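You operate a simulated robot arm through the tools that you are given. There is no shell and no other tool. Be economical: measure what you need, move in short steps, check, and stop when the job is done.

Carry out the task below with a simulated two-armed robot. There is one attempt and no reset: what you move stays moved.

JOB
Gauge all three pistons and put the worn one in the red tray.
Fine: worn is under MIN; the good ones stay on their rings; park the gauge head at the rail's end beyond ring 1.

Only the result counts: the job must be done as asked and must still hold three seconds after the hand-in. Knocking over, shifting, dropping, spilling or breaking anything else fails it.

ROBOT AND FRAMES
Two 7-joint arms with fingered hands on one trunk that stands fixed in place. Base frame: the origin is at the foot of the trunk, x ahead of it, y to its left, z up. Units: mm, rad, N and s.
The left shoulder is at [70, 157, 1246], the right one opposite. With the tool pointing down near the work surface each hand reaches from about 100 to 880 mm from the base axis, measured 20 degrees to its own side. Payload 5 kg a hand.
The TCP of each hand is the grasp point between the finger pads, 31 mm short of the fingertips. In the tool frame z runs along the fingers and y along their closing line. Largest opening 156 mm; the body of the gripper starts 88 mm behind the TCP. The gripper is a hand of 4 fingers: y runs from the thumb to the fingers, the wrist lies at [0, 0, -249] in the tool frame, and closing takes about 1.5 s.
Orientation is told as [roll, pitch, yaw] about the base's x, y, z axes, in that order, counted from this pose: with the fingers straight down and closing along the base's y, the tool's x points along the base's -x, its y along +y and its z along -z.

CONTROLS
- The arms move only by the tool move_arm. It takes "left_increments", "right_increments" or both (then of equal length, played together; a hand with none holds still); each is one flat list of numbers, 6 for each row, row after row: the shift along the tool's x, y, z in units of 20 mm (1.0 is 20 mm), then the turn, a rotation vector about the tool's x, y, z in units of 8 degrees (1.0 is 8 degrees). In form: [dx, dy, dz, ax, ay, az, dx, dy, dz, ax, ay, az, ...]. A call has 1 to 20 rows; each row shifts and turns the commanded pose from where the row before left it, along the tool's axes as they then stand. "left_gripper" and "right_gripper" are, for a hand that has rows, the opening, from 0 (shut) to 1 (fully open), set as the call begins (left out, the last holds). A call with a number of a shift or a turn outside -1 to 1 is refused whole. Rows are played at 5 a second. More than 50 mm and 0.15 rad between two rows, or a gripper value outside its range, and nothing of the call is played. A pose out of reach is approached as far as the arm can. The call stops where the force on the tool passes 90 N (or 10 N more than at its start, if that is more) or the arm is blocked; 0.2 s more then pass. Each finger travels about 108 mm/s and halts on what it meets, pressing with about 32 N; the grip force reading is that of the motor and also rises with nothing between the fingers. The clock runs only during rows and for 0.2 s after the last one: add rows that do not move to give the fingers time. The reply holds the time, the measured pose of the TCP, the force on the tool along the base axes, the opening and the grip force, in the units named above and with some noise, with the torque about the TCP (base axes, N m) and any sound that the robot's microphone picked up, and new pictures: "show" is both (left out), scene, wrist or none (wrist: the cameras of the hands that moved).
- Cameras (640 x 400 px; columns grow to the right, rows downward): "scene" is now at [116.2, 23.3, 1477.3]; the picture's right is [0.39, -0.92, 0.00], its down [-0.56, -0.23, -0.79] and it looks along [0.73, 0.31, -0.61] (base axes); focal length 330 px, centre (320, 200). "left" rides on the left gripper at [-72, 2, -111] in its tool frame; the picture's right is [-0.02, -1.00, 0.00], its down [0.84, -0.02, -0.54] and it looks along [0.54, -0.01, 0.84] (tool axes); focal length 234 px, centre (320, 200). "right" rides on the right gripper at [72, 2, -111] in its tool frame; the picture's right is [-0.02, 1.00, 0.00], its down [-0.84, -0.02, -0.54] and it looks along [-0.54, -0.01, 0.84] (tool axes); focal length 234 px, centre (320, 200). There is no depth. A picture from a camera that has moved, and an enlarged one, comes with that camera's place and axes in the base frame and with its lens. The place of the scene camera against the robot may be out by one fixed shift of up to 25 mm in any direction.
- move_column(by): slides the trunk up (or, below 0, down) by that many mm; the arms and the scene camera ride with it, the base frame stays. It gives what a move gives, with no picture.
- finger_targets(finger1, finger2, finger3, thumb_bend, hand): sets how far each is bent, from 0 (flat) to 100 (curled in); at 30 the hand is open as for a grip, at 70 the pads meet at the TCP. One left out holds its place. A second passes; each finger stops where it meets its share of the squeeze, and holds until it gets a number again. A gripper value or a shape takes the hand back. It gives what a move gives, with no picture; readings hold the bend of each and the force on the fingers (four entries, about 0 where the hand has none), thumb and palm.
- preshape(shape, hand): the hand has 4 fingers and takes this shape, open, in about a second: jaw (thumb against the fingers, like two jaws); tri (thumb and two fingers); tip (a fingertip pinch); poke (one finger out to press); point (the index stretched); flat (the hand flat); cup (the hand cupped); fist (a fist). The gripper value then closes the fingers along that shape, each until it touches; the sizes above hold for jaw. It gives what a move gives, with no picture.
- aim_head(pan, tilt): turns the head with the scene camera to pan (to the left, within 1.501 rad either way) and tilt (down, from -0.506 to 1.204), counted from straight ahead of the robot. It gives what a move gives, and a new picture of the scene camera.
- enlarge(camera, box): a new picture of the part [left, top, right, bottom] of that camera's present view, enlarged. It takes no simulated time.
- close_job(): hands the job in; it is judged then, once.

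Go step by step. Nothing tells you positions but the pictures and the camera data: compare them with the known pose of the tool, close in by small moves and look again before you grip or let go. The budget is 120 turns and 200 pictures, counting those below and the enlarged ones. Unless the task says otherwise, let go and move clear before handing in, and close with one line.

The tools are called after "Request:" by a JSON object that holds its "api" and its "payload". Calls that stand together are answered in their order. move_arm: Moves the arms, as the interface text tells. Its arguments: {"type":"object","properties":{"left_increments":{"type":"array","items":{"type":"number"}},"left_gripper":{"type":"number"},"right_increments":{"type":"array","items":{"type":"number"}},"right_gripper":{"type":"number"},"show":{"type":"string","enum":["both","scene","wrist","none"]}},"required":[]} The other tools are called the same way: move_column (by) slides the trunk up or down; preshape (shape, hand) gives the hand a shape; finger_targets (finger1, finger2, finger3, thumb_bend, hand) moves the fingers one by one; aim_head (pan, tilt) turns the head that bears the scene camera; enlarge (camera, box) takes an enlarged picture of a part of a camera's view; close_job () hands the job in.

At the start:

```text
t: 0.0
left_tcp_pos: [508.8, 537.7, 1172.2]
left_orientation: [0.001, -0.001, 0.002]
left_ft_force: [-0.1, 0.3, 0.3]
left_moment: [-0.01, -0.02, 0.0]
left_gripper_width: 155.7
left_grasp_force: 0.1
left_shape: jaw
left_bend: [30.0, 30.0, 30.0, 30.0]
left_finger forces: [0.0, 0.0, 0.0, 0.0, 0.0, 0.1]
right_tcp_pos: [526.5, 97.0, 1161.1]
right_orientation: [0.002, -0.002, 0.0]
right_ft_force: [0.2, -0.6, -0.4]
right_moment: [0.02, 0.0, -0.01]
right_gripper_width: 155.7
right_grasp_force: 0.0
right_shape: jaw
right_bend: [30.0, 30.0, 30.0, 30.0]
right_finger forces: [0.1, 0.0, 0.0, 0.0, 0.0, 0.0]
trunk travel left (down, up): [-632.0, 308.0]
head pan, tilt: [0.396, 0.653]
```

scene: 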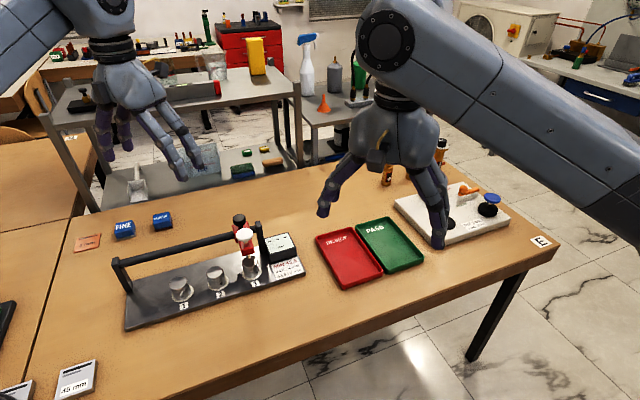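
right: 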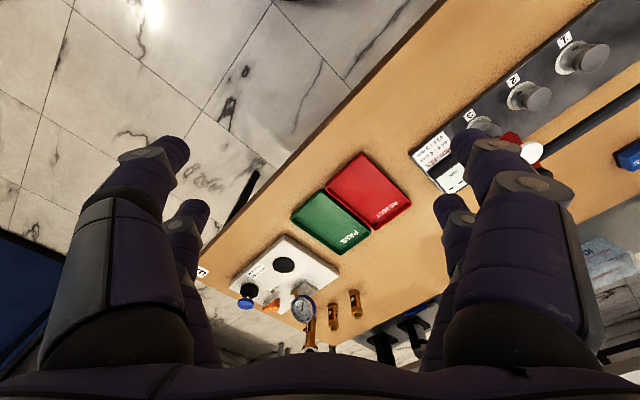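
left: 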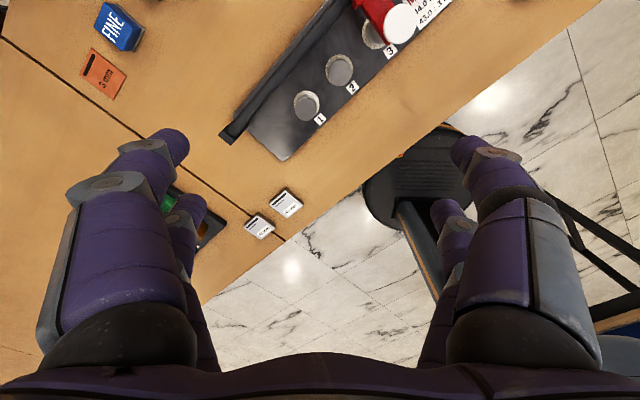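

I see a gauge rig with three pistons on rings, a gauge head riding a rail, a display, and red and green trays. I'll enlarge the rig first to understand it.

Request:
{"api": "enlarge", "payload": {"camera": "scene", "box": [100, 200, 320, 338]}}

Request:
{"api": "enlarge", "payload": {"camera": "left", "box": [210, 0, 450, 150]}}

Request:
{"api": "enlarge", "payload": {"camera": "right", "box": [400, 20, 640, 200]}}

```text
2.90 times, centred on (210, 269) of scene
camera zoom: at [116.2, 23.3, 1477.3], right [0.39, -0.92, 0.0], down [-0.56, -0.23, -0.79], along [0.73, 0.31, -0.61], focal length 956 px, centre (639, 0)
```

zoom: 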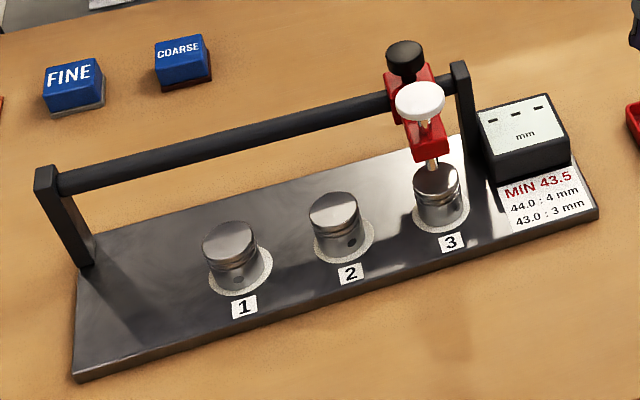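

```text
2.67 times, centred on (330, 75) of left
camera zoom: at [581.7, 538.7, 1283.5], right [0.03, -1.0, 0.0], down [-0.84, -0.02, 0.54], along [-0.54, -0.01, -0.84], focal length 624 px, centre (293, 533)
```

zoom: 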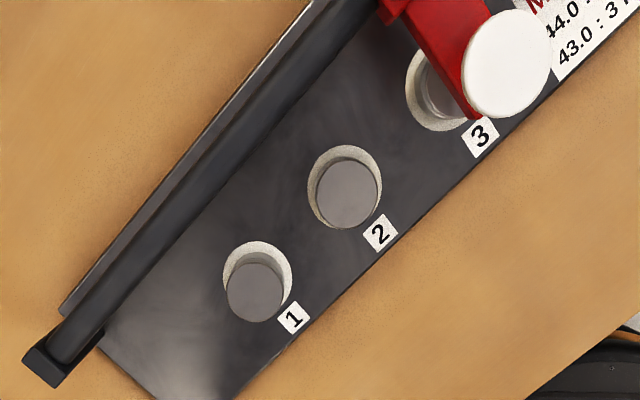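

```text
2.22 times, centred on (520, 110) of right
camera zoom: at [453.8, 99.0, 1274.2], right [0.02, 1.0, 0.0], down [0.84, -0.02, 0.55], along [0.55, -0.01, -0.84], focal length 520 px, centre (-124, 400)
```

zoom: 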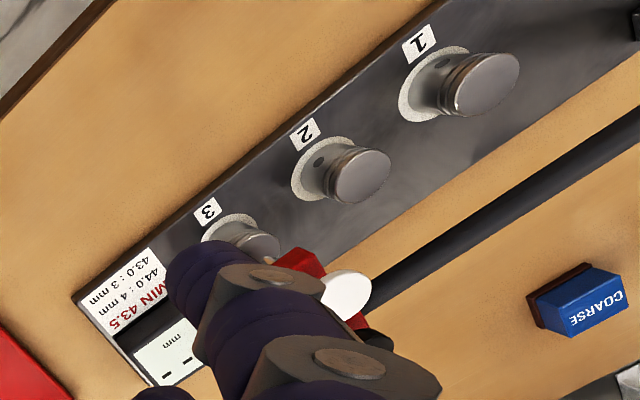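

The head is a red slider on the rail, with a white button and a black knob. I'll zoom in on the head, the display and card, and the loose items.

Request:
{"api": "enlarge", "payload": {"camera": "scene", "box": [215, 205, 311, 265]}}

Request:
{"api": "enlarge", "payload": {"camera": "scene", "box": [65, 205, 185, 280]}}

Request:
{"api": "enlarge", "payload": {"camera": "scene", "box": [0, 290, 176, 400]}}

Request:
{"api": "enlarge", "payload": {"camera": "scene", "box": [300, 150, 556, 310]}}

```text
6.67 times, centred on (263, 235) of scene
camera zoom: at [116.2, 23.3, 1477.3], right [0.39, -0.92, 0.0], down [-0.56, -0.23, -0.79], along [0.73, 0.31, -0.61], focal length 2198 px, centre (700, -33)
```

zoom: 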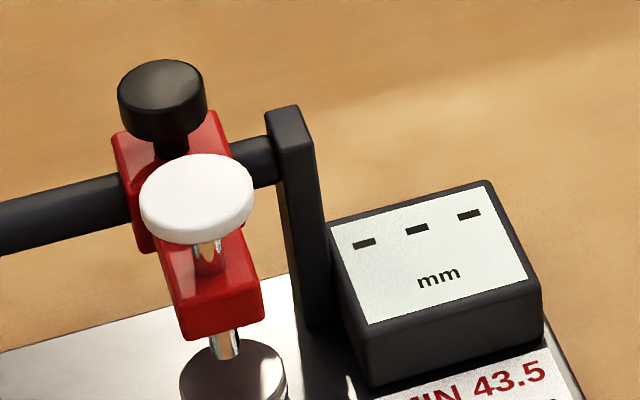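

```text
5.33 times, centred on (125, 242) of scene
camera zoom: at [116.2, 23.3, 1477.3], right [0.39, -0.92, 0.0], down [-0.56, -0.23, -0.79], along [0.73, 0.31, -0.61], focal length 1759 px, centre (1360, -27)
```

zoom: 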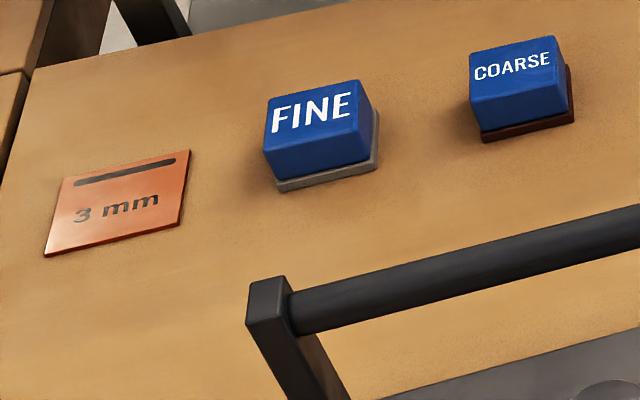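

```text
3.64 times, centred on (88, 345) of scene
camera zoom: at [116.2, 23.3, 1477.3], right [0.39, -0.92, 0.0], down [-0.56, -0.23, -0.79], along [0.73, 0.31, -0.61], focal length 1199 px, centre (1164, -327)
```

zoom: 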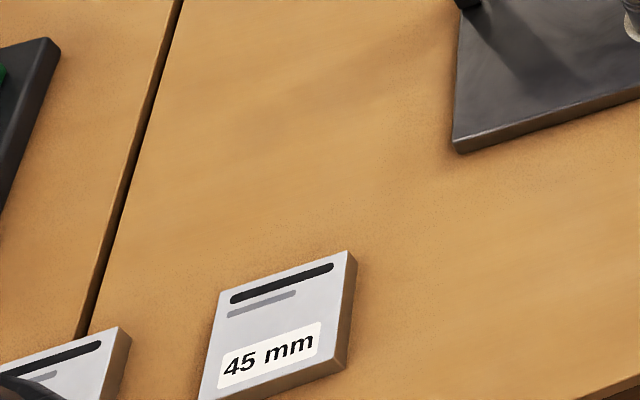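

```text
2.50 times, centred on (428, 230) of scene
camera zoom: at [116.2, 23.3, 1477.3], right [0.39, -0.92, 0.0], down [-0.56, -0.23, -0.79], along [0.73, 0.31, -0.61], focal length 824 px, centre (50, 125)
```

zoom: 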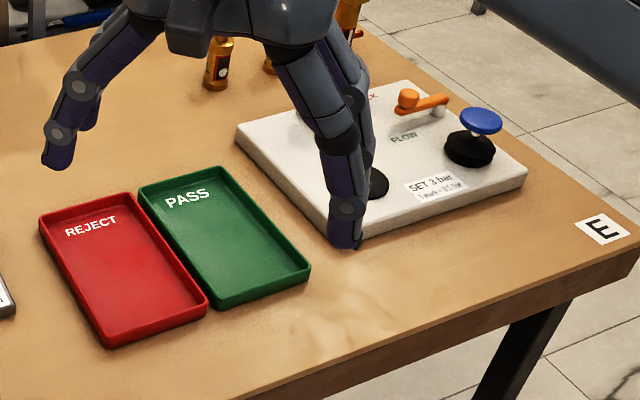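

Working from the left and scene cameras, the rig runs along about (0.73, -0.69). Piston tops are near z 800, piston 2 is at about (550, 504), and the button top is near (612, 436, 902). I'll bring the left hand nearer, turned to match the rig, for a closer look.

Request:
{"api": "move_arm", "payload": {"left_increments": [-0.6, -0.5, 0.9, 0, 0, 0, -0.6, -0.5, 0.9, 0, 0, 0, -0.6, -0.5, 0.9, 0, 0, 0, -0.6, -0.5, 0.9, 0, 0, 0, 0, 0, 0, 0, 0, -0.97, 0, 0, 0, 0, 0, -0.97, 0, 0, 0, 0, 0, -0.97, 0, 0, 0, 0, 0, -0.97, 0, 0, 0, 0, 0, -0.97, 0, 0, 0, 0, 0, -0.97]}}

```text
t: 2.2
left_tcp_pos: [557.5, 498.7, 1100.6]
left_orientation: [-0.001, 0.0, 0.816]
left_ft_force: [-0.5, -1.0, 1.0]
left_moment: [0.01, 0.02, 0.01]
left_gripper_width: 155.9
left_grasp_force: 0.1
left_shape: jaw
left_bend: [30.0, 30.0, 30.0, 30.0]
left_finger forces: [0.1, 0.0, 0.0, 0.0, 0.0, 0.0]
right_tcp_pos: [526.9, 97.1, 1161.5]
right_orientation: [-0.001, -0.002, 0.0]
right_ft_force: [0.5, 0.2, 0.2]
right_moment: [0.03, 0.04, 0.0]
right_gripper_width: 155.8
right_grasp_force: 0.1
right_shape: jaw
right_bend: [30.0, 30.0, 30.0, 30.0]
right_finger forces: [0.0, 0.0, 0.0, 0.1, 0.1, 0.1]
trunk travel left (down, up): [-632.0, 308.0]
head pan, tilt: [0.396, 0.653]
camera scene: at [116.2, 23.3, 1477.3], right [0.39, -0.92, 0.0], down [-0.56, -0.23, -0.79], along [0.73, 0.31, -0.61], focal length 330 px, centre (320, 200)
camera left: at [605.8, 550.8, 1211.5], right [0.74, -0.67, 0.0], down [-0.56, -0.62, 0.54], along [-0.36, -0.41, -0.84], focal length 234 px, centre (320, 200)
```

scene: 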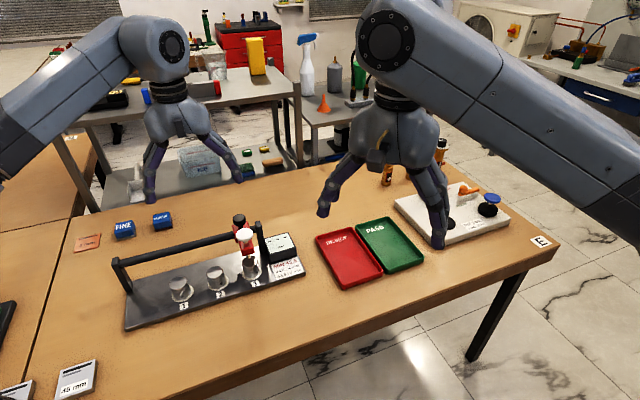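
left: 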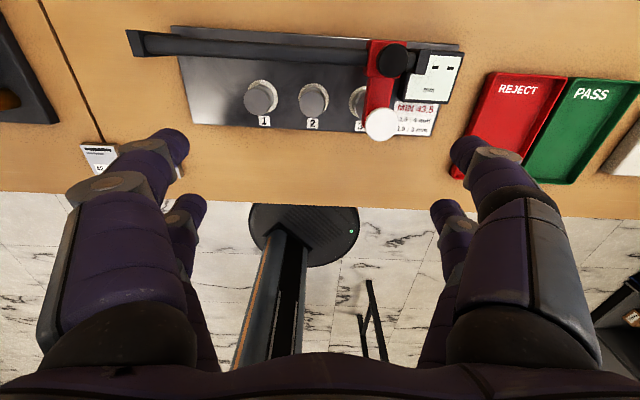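

The left camera is now nearly aligned with the rig. I'll enlarge its view of the rig.

Request:
{"api": "enlarge", "payload": {"camera": "left", "box": [120, 10, 312, 130]}}

Request:
{"api": "enlarge", "payload": {"camera": "left", "box": [300, 30, 476, 140]}}

```text
3.33 times, centred on (216, 70) of left
camera zoom: at [605.8, 550.8, 1211.5], right [0.74, -0.67, 0.0], down [-0.56, -0.62, 0.54], along [-0.36, -0.41, -0.84], focal length 781 px, centre (667, 633)
```

zoom: 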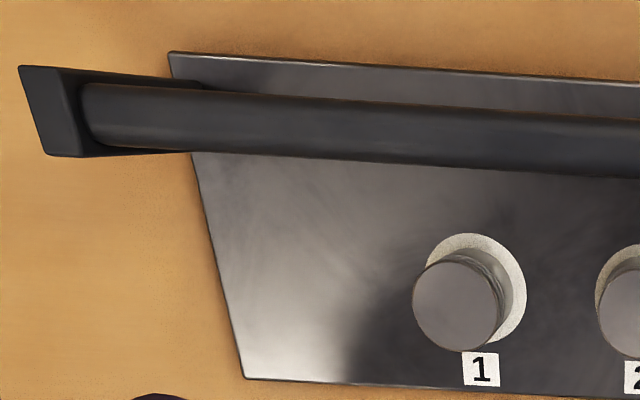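

```text
3.64 times, centred on (388, 85) of left
camera zoom: at [605.8, 550.8, 1211.5], right [0.74, -0.67, 0.0], down [-0.56, -0.62, 0.54], along [-0.36, -0.41, -0.84], focal length 852 px, centre (73, 618)
```

zoom: 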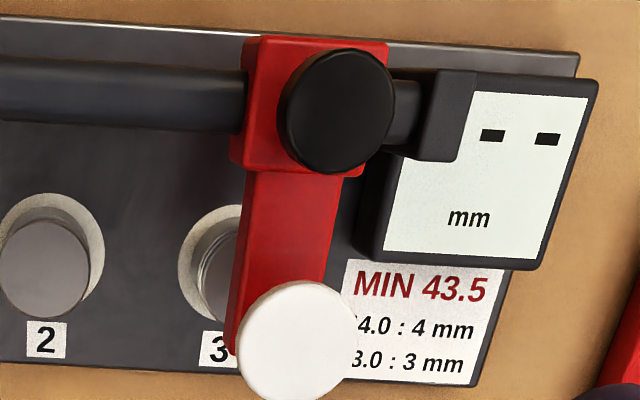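

The rig direction is about (0.694, -0.721), so I'll trim the yaw to match. I'll also shape the left hand for poking and check where the finger sits.

Request:
{"api": "preshape", "payload": {"shape": "poke", "hand": "left"}}

Request:
{"api": "move_arm", "payload": {"left_increments": [0, 0, 0, 0, 0, 0.36, 0, -0.8, 1, 0, 0, 0, 0, -0.8, 1, 0, 0, 0, 0, -0.8, 1, 0, 0, 0]}}

```text
t: 3.1
left_tcp_pos: [557.7, 498.2, 1099.9]
left_orientation: [0.0, 0.0, 0.813]
left_ft_force: [-0.2, -0.1, 0.9]
left_moment: [0.01, 0.01, 0.01]
left_gripper_width: 0.0
left_grasp_force: 0.0
left_shape: poke
left_bend: [100.0, 100.0, 100.0, 32.0]
left_finger forces: [0.0, 0.0, 0.0, 0.1, 0.2, 0.0]
right_tcp_pos: [526.5, 96.7, 1162.1]
right_orientation: [-0.001, -0.001, -0.001]
right_ft_force: [0.2, 0.1, -0.4]
right_moment: [0.01, -0.01, 0.01]
right_gripper_width: 155.8
right_grasp_force: 0.0
right_shape: jaw
right_bend: [30.0, 30.0, 30.0, 30.0]
right_finger forces: [0.0, 0.0, 0.1, 0.1, 0.0, 0.1]
trunk travel left (down, up): [-632.0, 308.0]
head pan, tilt: [0.396, 0.653]
```

```text
t: 4.1
left_tcp_pos: [592.2, 462.8, 1041.3]
left_orientation: [0.0, -0.001, 0.766]
left_ft_force: [0.5, 0.5, -0.2]
left_moment: [-0.01, 0.02, -0.03]
left_gripper_width: 0.1
left_grasp_force: 0.0
left_shape: poke
left_bend: [100.0, 100.0, 100.0, 32.0]
left_finger forces: [0.1, 0.0, 0.0, 0.1, 0.0, 0.1]
right_tcp_pos: [528.1, 95.4, 1161.3]
right_orientation: [0.001, 0.0, 0.0]
right_ft_force: [-0.4, 0.5, -0.3]
right_moment: [-0.03, 0.02, -0.02]
right_gripper_width: 155.9
right_grasp_force: 0.0
right_shape: jaw
right_bend: [30.0, 30.0, 30.0, 30.0]
right_finger forces: [0.0, 0.0, 0.1, 0.0, 0.1, 0.0]
trunk travel left (down, up): [-632.0, 308.0]
head pan, tilt: [0.396, 0.653]
camera scene: at [117.1, 23.1, 1477.2], right [0.39, -0.92, 0.0], down [-0.56, -0.23, -0.79], along [0.73, 0.31, -0.61], focal length 330 px, centre (320, 200)
camera left: at [642.8, 513.5, 1151.3], right [0.71, -0.7, 0.0], down [-0.59, -0.59, 0.54], along [-0.38, -0.39, -0.84], focal length 234 px, centre (320, 200)
```

scene: 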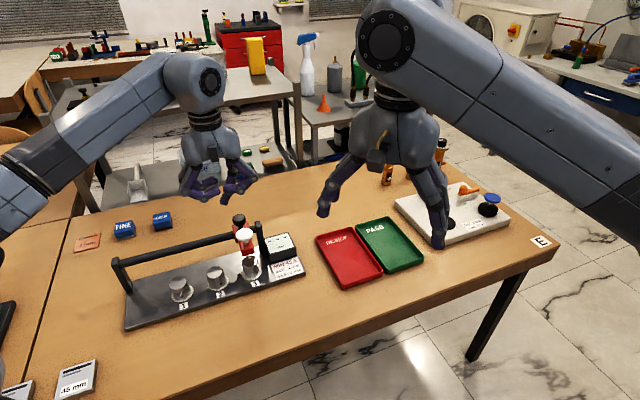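
left: 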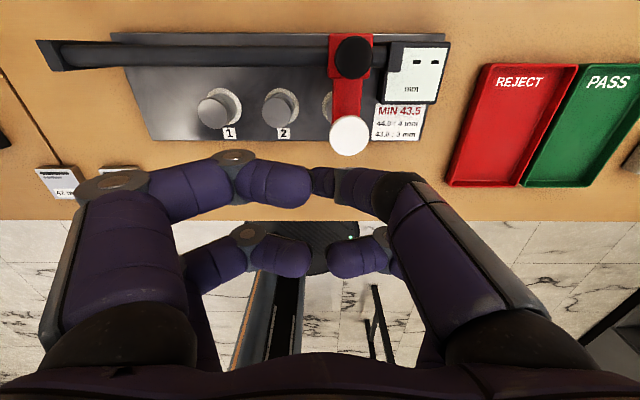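

The poke shape is hard to read from here, so I'll look closer at the hand.

Request:
{"api": "enlarge", "payload": {"camera": "left", "box": [120, 20, 504, 260]}}

Request:
{"api": "enlarge", "payload": {"camera": "scene", "box": [160, 90, 320, 290]}}

```text
1.67 times, centred on (312, 140) of left
camera zoom: at [642.8, 513.5, 1151.3], right [0.71, -0.7, 0.0], down [-0.59, -0.59, 0.54], along [-0.38, -0.39, -0.84], focal length 390 px, centre (333, 300)
```

zoom: 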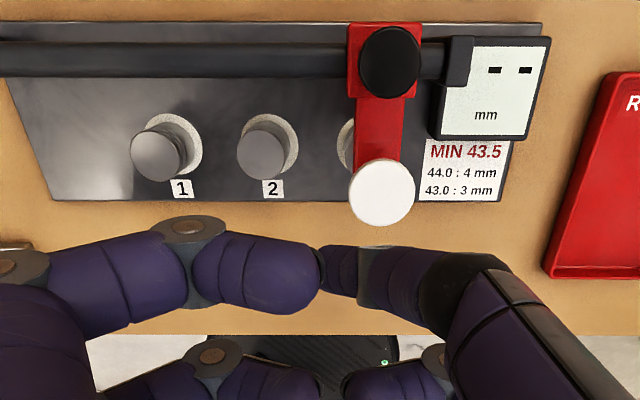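

```text
2.00 times, centred on (240, 190) of scene
camera zoom: at [117.1, 23.1, 1477.2], right [0.39, -0.92, 0.0], down [-0.56, -0.23, -0.79], along [0.73, 0.31, -0.61], focal length 660 px, centre (480, 220)
```

zoom: 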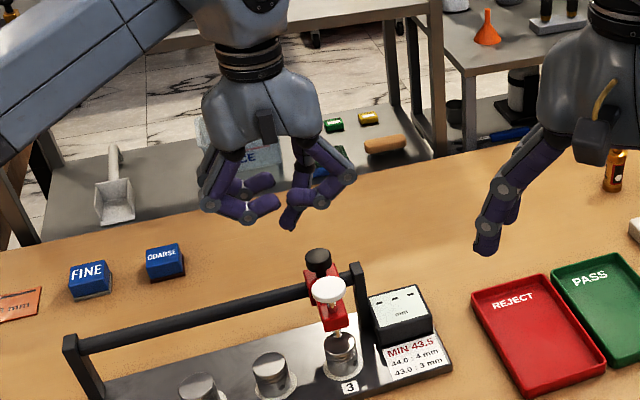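

I'll go to a closed jaw instead, since its tips are known to be 31 mm beyond the TCP, and look at it.

Request:
{"api": "preshape", "payload": {"shape": "jaw", "hand": "left"}}

Request:
{"api": "move_arm", "payload": {"left_increments": [0, 0, 0, 0, 0, 0, 0, 0, 0, 0, 0, 0, 0, 0, 0, 0, 0, 0, 0, 0, 0, 0, 0, 0, 0, 0, 0, 0, 0, 0, 0, 0, 0, 0, 0, 0, 0, 0, 0, 0, 0, 0, 0, 0, 0, 0, 0, 0], "left_gripper": 0}}

```text
t: 5.0
left_tcp_pos: [591.0, 461.6, 1041.5]
left_orientation: [0.0, 0.001, 0.763]
left_ft_force: [-0.8, 0.2, 0.2]
left_moment: [0.01, -0.03, 0.01]
left_gripper_width: 156.1
left_grasp_force: 0.1
left_shape: jaw
left_bend: [30.0, 30.0, 30.0, 30.0]
left_finger forces: [0.1, 0.0, 0.1, 0.0, 0.2, 0.0]
right_tcp_pos: [525.5, 96.3, 1162.2]
right_orientation: [0.001, -0.003, -0.001]
right_ft_force: [0.1, -0.7, -0.3]
right_moment: [-0.01, -0.01, 0.02]
right_gripper_width: 156.1
right_grasp_force: 0.2
right_shape: jaw
right_bend: [30.0, 30.0, 30.0, 30.0]
right_finger forces: [0.0, 0.1, 0.0, 0.0, 0.0, 0.1]
trunk travel left (down, up): [-632.0, 308.0]
head pan, tilt: [0.396, 0.653]
```

```text
t: 6.8
left_tcp_pos: [592.2, 461.2, 1041.1]
left_orientation: [0.0, 0.0, 0.764]
left_ft_force: [0.0, -0.1, -1.4]
left_moment: [-0.02, 0.01, -0.03]
left_gripper_width: 0.2
left_grasp_force: 32.2
left_shape: jaw
left_bend: [70.0, 70.0, 70.0, 70.0]
left_finger forces: [0.0, 0.0, 0.0, 0.1, 0.0, 0.0]
right_tcp_pos: [526.6, 96.9, 1161.4]
right_orientation: [0.0, -0.001, 0.0]
right_ft_force: [0.4, -0.8, 1.0]
right_moment: [-0.01, -0.03, 0.02]
right_gripper_width: 156.2
right_grasp_force: 0.1
right_shape: jaw
right_bend: [30.0, 30.0, 30.0, 30.0]
right_finger forces: [0.1, 0.0, 0.0, 0.0, 0.1, 0.0]
trunk travel left (down, up): [-632.0, 308.0]
head pan, tilt: [0.396, 0.653]
camera scene: at [116.2, 23.2, 1477.3], right [0.39, -0.92, 0.0], down [-0.56, -0.23, -0.79], along [0.73, 0.31, -0.61], focal length 330 px, centre (320, 200)
camera left: at [642.2, 513.3, 1151.7], right [0.71, -0.71, 0.0], down [-0.59, -0.59, 0.54], along [-0.38, -0.39, -0.84], focal length 234 px, centre (320, 200)
```

scene: 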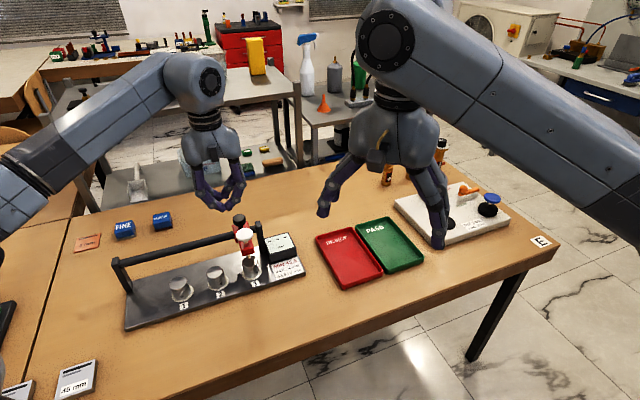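
left: 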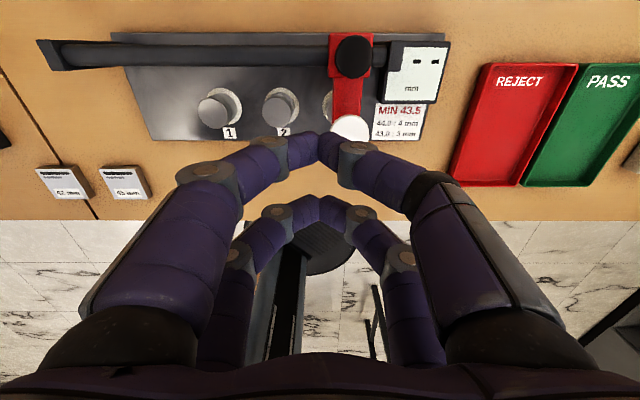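

The closed hand forms two fingertip pairs, about 20 mm either side of the TCP along tool x. I'll press with the camera-side pair. The button sits near (611.5, 438.5, 915), so I'll move over it and stop about 40 mm above.

Request:
{"api": "move_arm", "payload": {"left_increments": [0.55, -0.75, 0, 0, 0, 0, 0.55, -0.75, 0, 0, 0, 0, 0, 0, 0.9, 0, 0, 0, 0, 0, 0.9, 0, 0, 0, 0, 0, 0.9, 0, 0, 0]}}

```text
t: 8.0
left_tcp_pos: [595.6, 425.9, 986.3]
left_orientation: [0.0, -0.001, 0.765]
left_ft_force: [0.4, 0.3, 0.9]
left_moment: [-0.01, 0.0, -0.03]
left_gripper_width: 0.0
left_grasp_force: 31.8
left_shape: jaw
left_bend: [70.0, 70.0, 70.0, 70.0]
left_finger forces: [0.1, 0.1, 0.1, 0.1, 0.0, 0.0]
right_tcp_pos: [526.9, 97.9, 1161.6]
right_orientation: [-0.001, -0.002, 0.0]
right_ft_force: [0.2, 0.0, 0.5]
right_moment: [0.0, 0.02, 0.02]
right_gripper_width: 156.3
right_grasp_force: 0.1
right_shape: jaw
right_bend: [30.0, 30.0, 30.0, 30.0]
right_finger forces: [0.1, 0.1, 0.0, 0.1, 0.1, 0.0]
trunk travel left (down, up): [-632.0, 308.0]
head pan, tilt: [0.396, 0.653]
camera scene: at [116.5, 23.4, 1477.3], right [0.39, -0.92, 0.0], down [-0.56, -0.23, -0.79], along [0.73, 0.31, -0.61], focal length 330 px, centre (320, 200)
camera left: at [647.4, 476.2, 1097.8], right [0.71, -0.71, 0.0], down [-0.59, -0.59, 0.54], along [-0.38, -0.39, -0.84], focal length 234 px, centre (320, 200)
```

scene: 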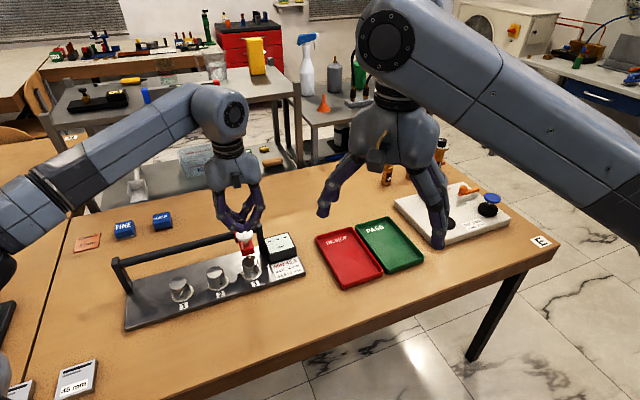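
left: 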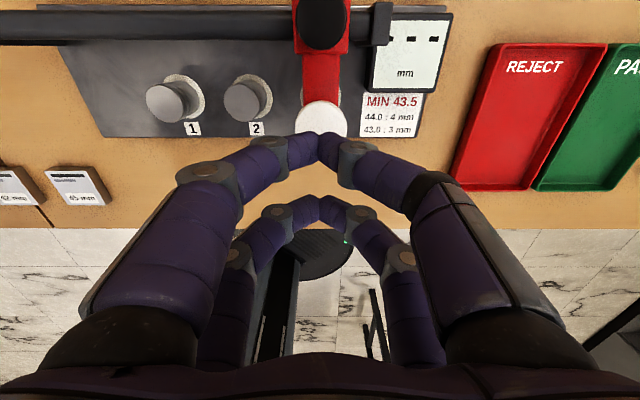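

The display is visible in both cameras and the button sits under the pair at around z 908. I'll go down carefully.

Request:
{"api": "move_arm", "payload": {"left_increments": [-0.07, -0.14, 0.8, 0, 0, 0, 0, 0, 0.8, 0, 0, 0, 0, 0, 0.3, 0, 0, 0, 0, 0, 0.15, 0, 0, 0], "show": "wrist"}}

```text
t: 9.0
left_tcp_pos: [599.1, 424.5, 944.7]
left_orientation: [0.0, -0.002, 0.763]
left_ft_force: [-0.6, -0.3, 1.0]
left_moment: [0.0, 0.01, 0.02]
left_gripper_width: 0.0
left_grasp_force: 32.0
left_shape: jaw
left_bend: [70.0, 70.0, 70.0, 70.0]
left_finger forces: [0.0, 0.0, 0.1, 0.0, 0.0, 0.0]
right_tcp_pos: [525.8, 96.7, 1162.0]
right_orientation: [0.002, -0.001, 0.002]
right_ft_force: [0.5, 0.3, 0.0]
right_moment: [0.04, -0.02, -0.04]
right_gripper_width: 156.0
right_grasp_force: 0.1
right_shape: jaw
right_bend: [30.0, 30.0, 30.0, 30.0]
right_finger forces: [0.1, 0.0, 0.0, 0.0, 0.1, 0.0]
trunk travel left (down, up): [-632.0, 308.0]
head pan, tilt: [0.396, 0.653]
camera left: at [649.6, 475.0, 1056.3], right [0.71, -0.71, 0.0], down [-0.59, -0.59, 0.54], along [-0.38, -0.39, -0.84], focal length 234 px, centre (320, 200)
```

left: 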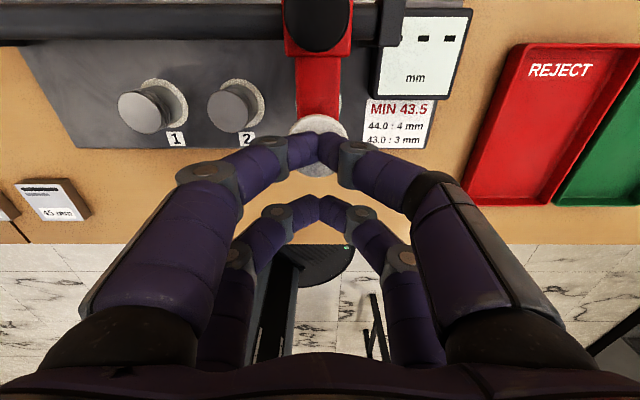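

The tips are just above the button. I'll descend in 2 mm steps.

Request:
{"api": "move_arm", "payload": {"left_increments": [0, 0, 0.1, 0, 0, 0, 0, 0, 0.1, 0, 0, 0, 0, 0, 0.1, 0, 0, 0, 0, 0, 0.1, 0, 0, 0, 0, 0, 0.1, 0, 0, 0], "show": "wrist"}}

```text
t: 10.2
left_tcp_pos: [598.3, 424.6, 935.0]
left_orientation: [-0.001, 0.0, 0.762]
left_ft_force: [0.3, -0.1, 2.9]
left_moment: [0.04, -0.03, -0.03]
left_gripper_width: 0.0
left_grasp_force: 32.1
left_shape: jaw
left_bend: [70.0, 70.0, 70.0, 70.0]
left_finger forces: [0.1, 0.0, 0.1, 0.0, 0.1, 0.0]
right_tcp_pos: [525.7, 97.0, 1161.6]
right_orientation: [-0.001, 0.0, 0.002]
right_ft_force: [0.9, -0.2, 0.7]
right_moment: [0.0, 0.02, -0.03]
right_gripper_width: 155.9
right_grasp_force: 0.2
right_shape: jaw
right_bend: [30.0, 30.0, 30.0, 30.0]
right_finger forces: [0.1, 0.1, 0.0, 0.1, 0.1, 0.0]
trunk travel left (down, up): [-632.0, 308.0]
head pan, tilt: [0.396, 0.653]
camera left: at [649.4, 475.2, 1046.9], right [0.71, -0.71, 0.0], down [-0.59, -0.59, 0.54], along [-0.38, -0.39, -0.84], focal length 234 px, centre (320, 200)
```

left: 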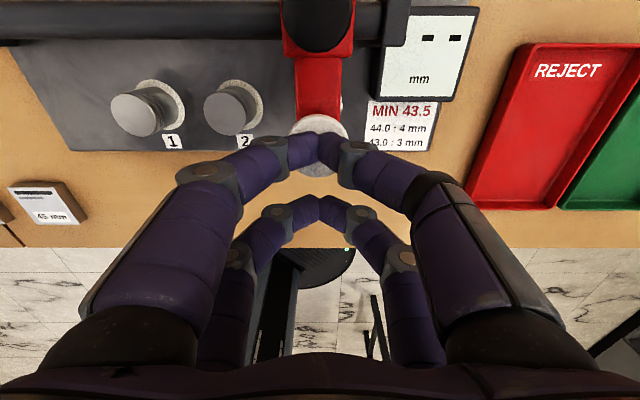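

Contact may have just begun, with about 3 N and the tip near 904. I'll press further in small steps.

Request:
{"api": "move_arm", "payload": {"left_increments": [0, 0, 0.1, 0, 0, 0, 0, 0, 0.1, 0, 0, 0, 0, 0, 0.1, 0, 0, 0], "show": "both"}}

```text
t: 11.0
left_tcp_pos: [597.2, 424.7, 929.2]
left_orientation: [-0.001, -0.001, 0.764]
left_ft_force: [0.2, -0.1, 4.0]
left_moment: [0.06, -0.06, 0.03]
left_gripper_width: 0.0
left_grasp_force: 32.2
left_shape: jaw
left_bend: [70.0, 70.0, 70.0, 70.0]
left_finger forces: [0.1, 0.1, 0.0, 0.0, 0.1, 0.0]
right_tcp_pos: [525.8, 96.3, 1162.3]
right_orientation: [0.0, -0.001, 0.001]
right_ft_force: [-0.2, 0.7, -1.1]
right_moment: [0.0, -0.02, 0.01]
right_gripper_width: 155.8
right_grasp_force: 0.1
right_shape: jaw
right_bend: [30.0, 30.0, 30.0, 30.0]
right_finger forces: [0.0, 0.1, 0.0, 0.0, 0.0, 0.1]
trunk travel left (down, up): [-632.0, 308.0]
head pan, tilt: [0.396, 0.653]
camera scene: at [115.8, 22.9, 1477.3], right [0.39, -0.92, 0.0], down [-0.56, -0.23, -0.79], along [0.73, 0.31, -0.61], focal length 330 px, centre (320, 200)
camera left: at [649.3, 475.3, 1040.8], right [0.71, -0.71, 0.0], down [-0.59, -0.59, 0.54], along [-0.38, -0.39, -0.84], focal length 234 px, centre (320, 200)
```

scene: 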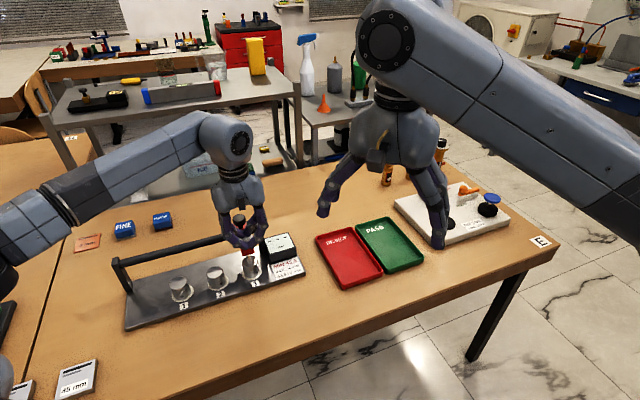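
left: 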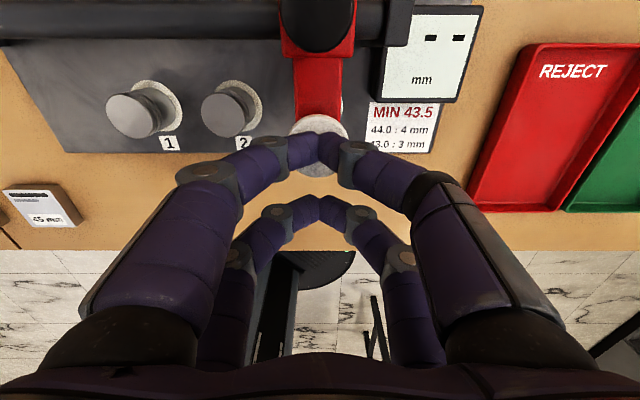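

The spring is giving way at about 4 N. I'll continue.

Request:
{"api": "move_arm", "payload": {"left_increments": [0, 0, 0.1, 0, 0, 0, 0, 0, 0.1, 0, 0, 0, 0, 0, 0.1, 0, 0, 0], "show": "scene"}}

Request:
{"api": "enlarge", "payload": {"camera": "scene", "box": [200, 200, 312, 270]}}

```text
t: 11.8
left_tcp_pos: [598.8, 424.0, 929.0]
left_orientation: [-0.006, -0.008, 0.764]
left_ft_force: [2.6, 4.4, 31.0]
left_moment: [0.48, -0.45, 0.04]
left_gripper_width: 0.0
left_grasp_force: 32.3
left_shape: jaw
left_bend: [70.0, 70.0, 70.0, 70.0]
left_finger forces: [0.0, 0.1, 0.0, 0.0, 0.0, 0.0]
right_tcp_pos: [523.8, 96.2, 1163.3]
right_orientation: [0.001, -0.004, 0.0]
right_ft_force: [0.2, 0.2, 0.4]
right_moment: [0.01, -0.02, 0.02]
right_gripper_width: 155.8
right_grasp_force: 0.0
right_shape: jaw
right_bend: [30.0, 30.0, 30.0, 30.0]
right_finger forces: [0.0, 0.0, 0.0, 0.0, 0.1, 0.0]
trunk travel left (down, up): [-632.0, 308.0]
head pan, tilt: [0.396, 0.653]
camera scene: at [112.8, 21.2, 1478.1], right [0.39, -0.92, 0.0], down [-0.56, -0.23, -0.8], along [0.73, 0.31, -0.6], focal length 330 px, centre (320, 200)
```

scene: 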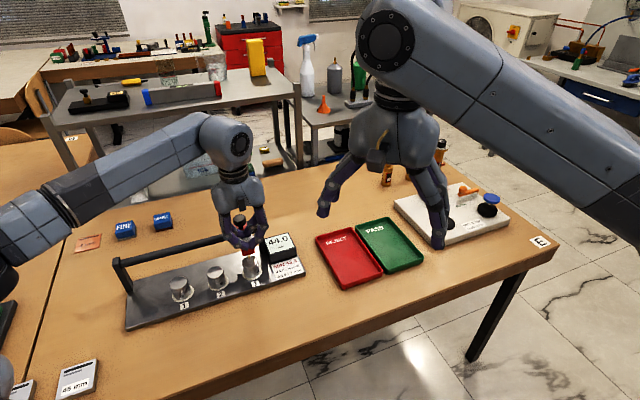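

```text
5.71 times, centred on (256, 235) of scene
camera zoom: at [112.8, 21.2, 1478.1], right [0.39, -0.92, 0.0], down [-0.56, -0.23, -0.8], along [0.73, 0.31, -0.6], focal length 1884 px, centre (686, 0)
```

zoom: 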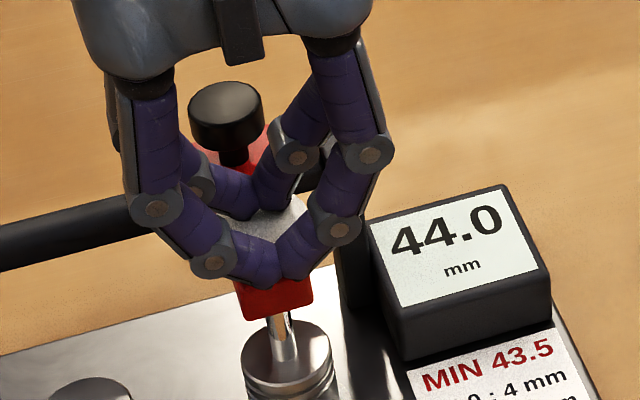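

Piston 3 reads 44.0, which is good. I'll lift off and see whether the plunger rises and the display clears.

Request:
{"api": "move_arm", "payload": {"left_increments": [0, 0, -0.3, 0, 0, 0, 0, 0, -0.7, 0, 0, 0, 0, 0, -1, 0, 0, 0, 0, 0, -1, 0, 0, 0], "show": "wrist"}}

Request:
{"api": "enlarge", "payload": {"camera": "scene", "box": [200, 200, 312, 270]}}

```text
t: 12.8
left_tcp_pos: [597.1, 424.4, 982.6]
left_orientation: [0.002, 0.002, 0.763]
left_ft_force: [-0.4, 0.2, 0.0]
left_moment: [0.01, 0.01, 0.0]
left_gripper_width: 0.2
left_grasp_force: 32.0
left_shape: jaw
left_bend: [70.0, 70.0, 70.0, 70.0]
left_finger forces: [0.0, 0.0, 0.0, 0.0, 0.0, 0.1]
right_tcp_pos: [525.8, 96.4, 1161.6]
right_orientation: [0.0, -0.003, 0.0]
right_ft_force: [1.0, 0.0, 0.4]
right_moment: [0.01, 0.01, 0.0]
right_gripper_width: 155.8
right_grasp_force: 0.0
right_shape: jaw
right_bend: [30.0, 30.0, 30.0, 30.0]
right_finger forces: [0.0, 0.1, 0.0, 0.0, 0.0, 0.0]
trunk travel left (down, up): [-632.0, 308.0]
head pan, tilt: [0.396, 0.653]
camera left: at [649.1, 476.1, 1093.8], right [0.71, -0.71, 0.0], down [-0.59, -0.59, 0.55], along [-0.39, -0.39, -0.84], focal length 234 px, centre (320, 200)
```

left: 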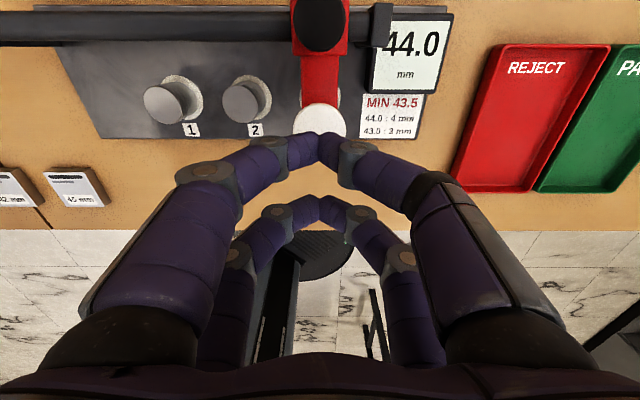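

```text
5.71 times, centred on (256, 235) of scene
camera zoom: at [116.2, 23.1, 1477.2], right [0.39, -0.92, 0.0], down [-0.56, -0.23, -0.79], along [0.73, 0.31, -0.61], focal length 1884 px, centre (686, 0)
```

zoom: 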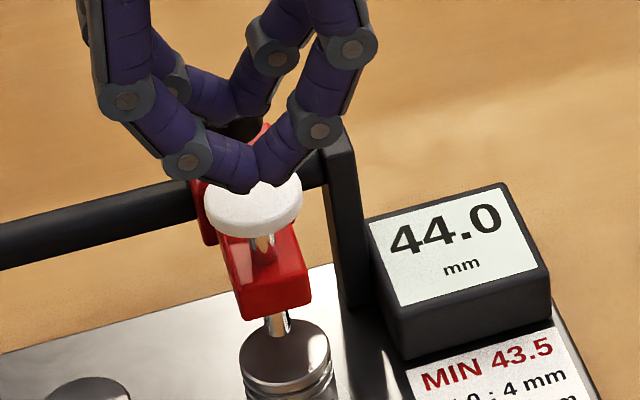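

The display holds its reading. To move the head I'll grip the round white button from both sides along the rig and drag it toward ring 1. First I'll centre over it with the jaw half open.

Request:
{"api": "move_arm", "payload": {"left_increments": [-0.52, 0, 0, 0, 0, 0, -0.52, 0, 0, 0, 0, 0, 0, 0, 0, 0, 0, 0, 0, 0, 0.8, 0, 0, 0, 0, 0, 0.7, 0, 0, 0], "left_gripper": 0.52, "show": "both"}}

```text
t: 14.0
left_tcp_pos: [613.3, 439.0, 952.4]
left_orientation: [0.001, 0.0, 0.763]
left_ft_force: [-0.1, -0.6, 0.6]
left_moment: [-0.01, 0.01, 0.0]
left_gripper_width: 80.3
left_grasp_force: 0.0
left_shape: jaw
left_bend: [73.0, 73.0, 73.0, 70.0]
left_finger forces: [0.1, 0.0, 0.1, 0.1, 0.0, 0.0]
right_tcp_pos: [525.8, 96.9, 1161.9]
right_orientation: [0.0, -0.002, -0.001]
right_ft_force: [-0.3, -0.1, 0.2]
right_moment: [-0.01, 0.02, -0.01]
right_gripper_width: 156.0
right_grasp_force: 0.1
right_shape: jaw
right_bend: [30.0, 30.0, 30.0, 30.0]
right_finger forces: [0.1, 0.0, 0.0, 0.1, 0.0, 0.1]
trunk travel left (down, up): [-632.0, 308.0]
head pan, tilt: [0.396, 0.653]
camera scene: at [116.4, 23.4, 1477.3], right [0.39, -0.92, 0.0], down [-0.56, -0.23, -0.79], along [0.73, 0.31, -0.61], focal length 330 px, centre (320, 200)
camera left: at [664.4, 490.6, 1064.2], right [0.71, -0.71, 0.0], down [-0.59, -0.59, 0.54], along [-0.38, -0.39, -0.84], focal length 234 px, centre (320, 200)
```

scene: 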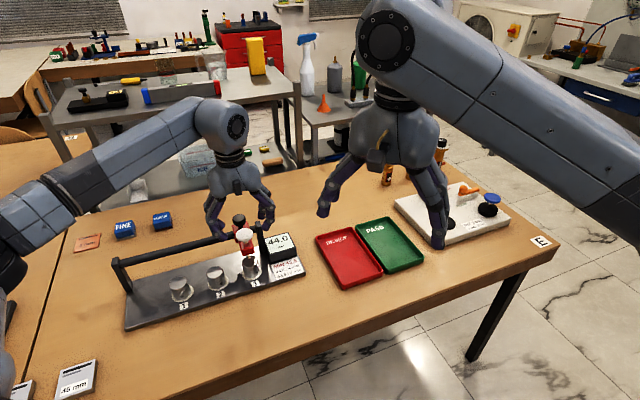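
left: 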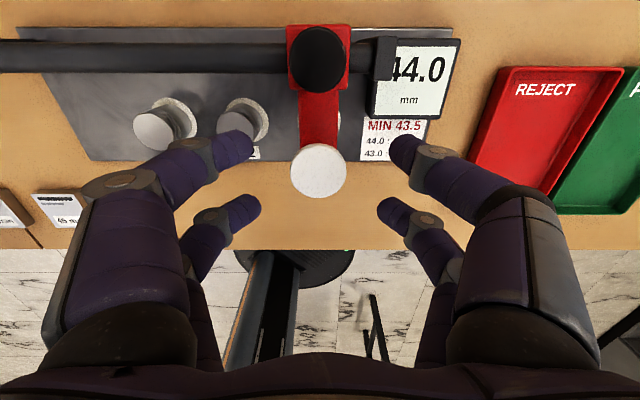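

The button is centred between the pairs. I'll shift 4 mm toward the robot and lower until the pads are at button height.

Request:
{"api": "move_arm", "payload": {"left_increments": [0.2, 0, 0.7, 0, 0, 0, 0, 0, 0.7, 0, 0, 0, 0, 0, 0.7, 0, 0, 0, 0, 0, 0.6, 0, 0, 0], "show": "wrist"}}

Request:
{"api": "enlarge", "payload": {"camera": "scene", "box": [200, 190, 312, 270]}}

```text
t: 15.0
left_tcp_pos: [611.6, 435.9, 898.2]
left_orientation: [0.001, -0.001, 0.761]
left_ft_force: [0.0, 0.4, -0.6]
left_moment: [-0.01, -0.04, 0.03]
left_gripper_width: 80.4
left_grasp_force: 0.1
left_shape: jaw
left_bend: [73.0, 73.0, 73.0, 70.0]
left_finger forces: [0.1, 0.0, 0.1, 0.0, 0.0, 0.0]
right_tcp_pos: [526.4, 98.3, 1161.5]
right_orientation: [0.0, -0.003, 0.0]
right_ft_force: [0.5, -0.2, 0.1]
right_moment: [-0.04, -0.02, -0.02]
right_gripper_width: 156.0
right_grasp_force: 0.0
right_shape: jaw
right_bend: [30.0, 30.0, 30.0, 30.0]
right_finger forces: [0.0, 0.0, 0.1, 0.0, 0.0, 0.1]
trunk travel left (down, up): [-632.0, 308.0]
head pan, tilt: [0.396, 0.653]
camera left: at [661.7, 487.4, 1009.9], right [0.71, -0.71, 0.0], down [-0.59, -0.59, 0.54], along [-0.38, -0.39, -0.84], focal length 234 px, centre (320, 200)
```

left: 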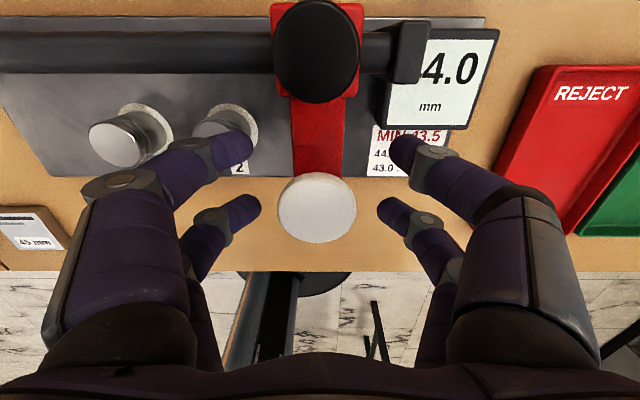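

```text
5.00 times, centred on (256, 230) of scene
camera zoom: at [116.5, 23.5, 1477.2], right [0.39, -0.92, 0.0], down [-0.56, -0.23, -0.79], along [0.73, 0.31, -0.61], focal length 1649 px, centre (640, 50)
```

zoom: 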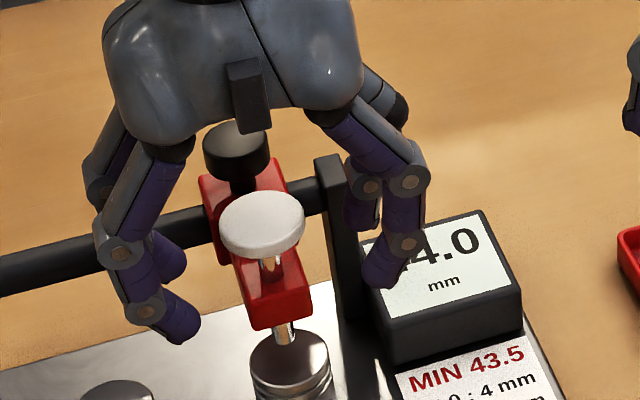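

Everything is aligned, so I'll close gently on the button.

Request:
{"api": "move_arm", "payload": {"left_increments": [0, 0, 0, 0, 0, 0, 0, 0, 0, 0, 0, 0, 0, 0, 0, 0, 0, 0, 0, 0, 0, 0, 0, 0, 0, 0, 0, 0, 0, 0], "left_gripper": 0.15, "show": "wrist"}}

```text
t: 16.2
left_tcp_pos: [610.9, 435.9, 898.9]
left_orientation: [0.001, 0.002, 0.765]
left_ft_force: [-1.8, 1.0, 0.7]
left_moment: [0.08, 0.02, 0.06]
left_gripper_width: 24.3
left_grasp_force: 0.1
left_shape: jaw
left_bend: [72.0, 72.0, 73.0, 70.0]
left_finger forces: [1.9, 0.3, 0.1, 0.0, 0.1, 0.1]
right_tcp_pos: [526.6, 96.5, 1161.9]
right_orientation: [0.0, -0.002, 0.0]
right_ft_force: [0.6, 0.2, 0.0]
right_moment: [0.01, -0.01, -0.02]
right_gripper_width: 156.2
right_grasp_force: 0.1
right_shape: jaw
right_bend: [30.0, 30.0, 30.0, 30.0]
right_finger forces: [0.0, 0.0, 0.0, 0.0, 0.0, 0.0]
trunk travel left (down, up): [-632.0, 308.0]
head pan, tilt: [0.396, 0.653]
camera left: at [661.3, 487.2, 1010.6], right [0.71, -0.71, 0.0], down [-0.59, -0.59, 0.54], along [-0.38, -0.39, -0.84], focal length 234 px, centre (320, 200)
```

left: 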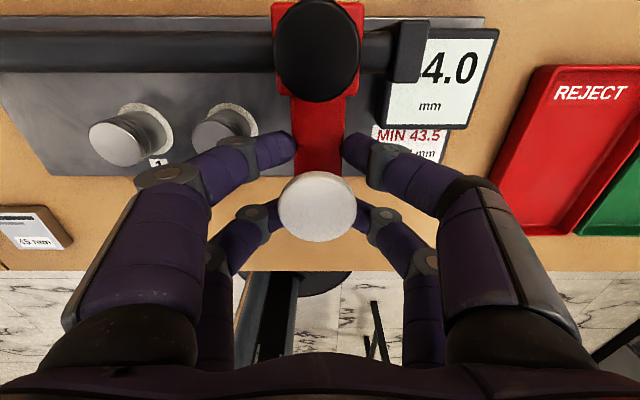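

The fingers now straddle the head snugly. I'll test a small drag toward ring 1 while watching the force.

Request:
{"api": "move_arm", "payload": {"left_increments": [0, 0.2, 0, 0, 0, 0, 0, 0.2, 0, 0, 0, 0, 0, 0.2, 0, 0, 0, 0], "show": "wrist"}}

```text
t: 17.0
left_tcp_pos: [601.4, 444.8, 900.0]
left_orientation: [0.0, 0.001, 0.765]
left_ft_force: [1.3, -1.6, 1.3]
left_moment: [-0.04, -0.07, -0.09]
left_gripper_width: 24.4
left_grasp_force: 0.1
left_shape: jaw
left_bend: [72.0, 72.0, 72.0, 70.0]
left_finger forces: [0.0, 0.0, 0.6, 0.1, 2.0, 0.0]
right_tcp_pos: [525.7, 97.7, 1162.3]
right_orientation: [0.0, -0.002, 0.0]
right_ft_force: [-0.2, 0.9, 0.0]
right_moment: [-0.02, -0.01, 0.01]
right_gripper_width: 155.9
right_grasp_force: 0.1
right_shape: jaw
right_bend: [30.0, 30.0, 30.0, 30.0]
right_finger forces: [0.0, 0.1, 0.0, 0.0, 0.0, 0.1]
trunk travel left (down, up): [-632.0, 308.0]
head pan, tilt: [0.396, 0.653]
camera left: at [653.3, 495.6, 1011.1], right [0.71, -0.71, 0.0], down [-0.59, -0.59, 0.54], along [-0.38, -0.39, -0.84], focal length 234 px, centre (320, 200)
```

left: 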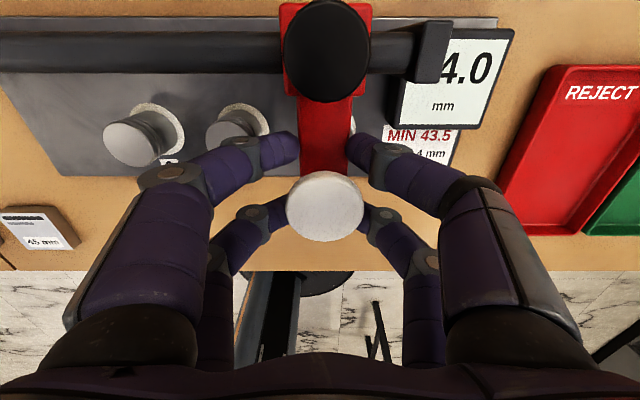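

The head slides freely at about 2 N. I'll continue toward ring 2, roughly 70 mm, slowly.

Request:
{"api": "move_arm", "payload": {"left_increments": [0, 0.35, 0, 0, 0, 0, 0, 0.35, 0, 0, 0, 0, 0, 0.35, 0, 0, 0, 0, 0, 0.35, 0, 0, 0, 0, 0, 0.35, 0, 0, 0, 0, 0, 0.35, 0, 0, 0, 0, 0, 0.35, 0, 0, 0, 0, 0, 0.35, 0, 0, 0, 0, 0, 0.35, 0, 0, 0, 0, 0, 0.2, 0, 0, 0, 0, 0, 0.1, 0, 0, 0, 0], "show": "wrist"}}

Request:
{"api": "enlarge", "payload": {"camera": "scene", "box": [160, 190, 312, 285]}}

```text
t: 19.4
left_tcp_pos: [554.4, 494.6, 899.4]
left_orientation: [0.002, -0.002, 0.762]
left_ft_force: [-1.2, -2.7, 2.5]
left_moment: [-0.1, 0.0, -0.03]
left_gripper_width: 24.0
left_grasp_force: 0.0
left_shape: jaw
left_bend: [72.0, 72.0, 73.0, 70.0]
left_finger forces: [0.5, 0.1, 1.6, 0.0, 1.5, 0.0]
right_tcp_pos: [525.4, 96.5, 1161.9]
right_orientation: [0.0, -0.001, -0.001]
right_ft_force: [0.4, 0.5, 0.5]
right_moment: [0.0, 0.0, -0.02]
right_gripper_width: 155.7
right_grasp_force: 0.1
right_shape: jaw
right_bend: [30.0, 30.0, 30.0, 30.0]
right_finger forces: [0.0, 0.0, 0.0, 0.0, 0.0, 0.0]
trunk travel left (down, up): [-632.0, 308.0]
head pan, tilt: [0.396, 0.653]
camera left: at [605.3, 544.9, 1010.9], right [0.71, -0.71, 0.0], down [-0.59, -0.59, 0.54], along [-0.38, -0.39, -0.84], focal length 234 px, centre (320, 200)
```

left: 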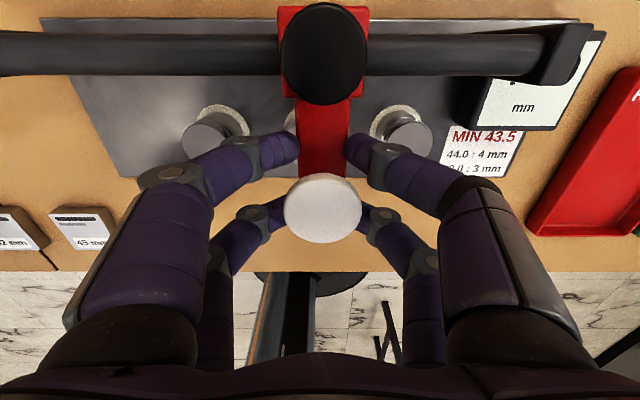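

```text
4.21 times, centred on (236, 238) of scene
camera zoom: at [115.7, 22.6, 1477.3], right [0.39, -0.92, 0.0], down [-0.56, -0.23, -0.8], along [0.73, 0.31, -0.61], focal length 1388 px, centre (674, 42)
```

zoom: 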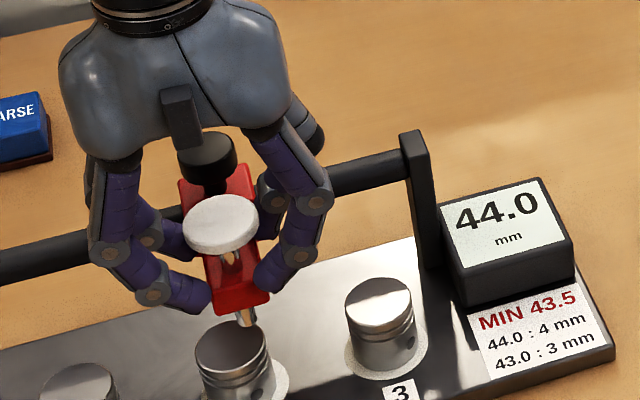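

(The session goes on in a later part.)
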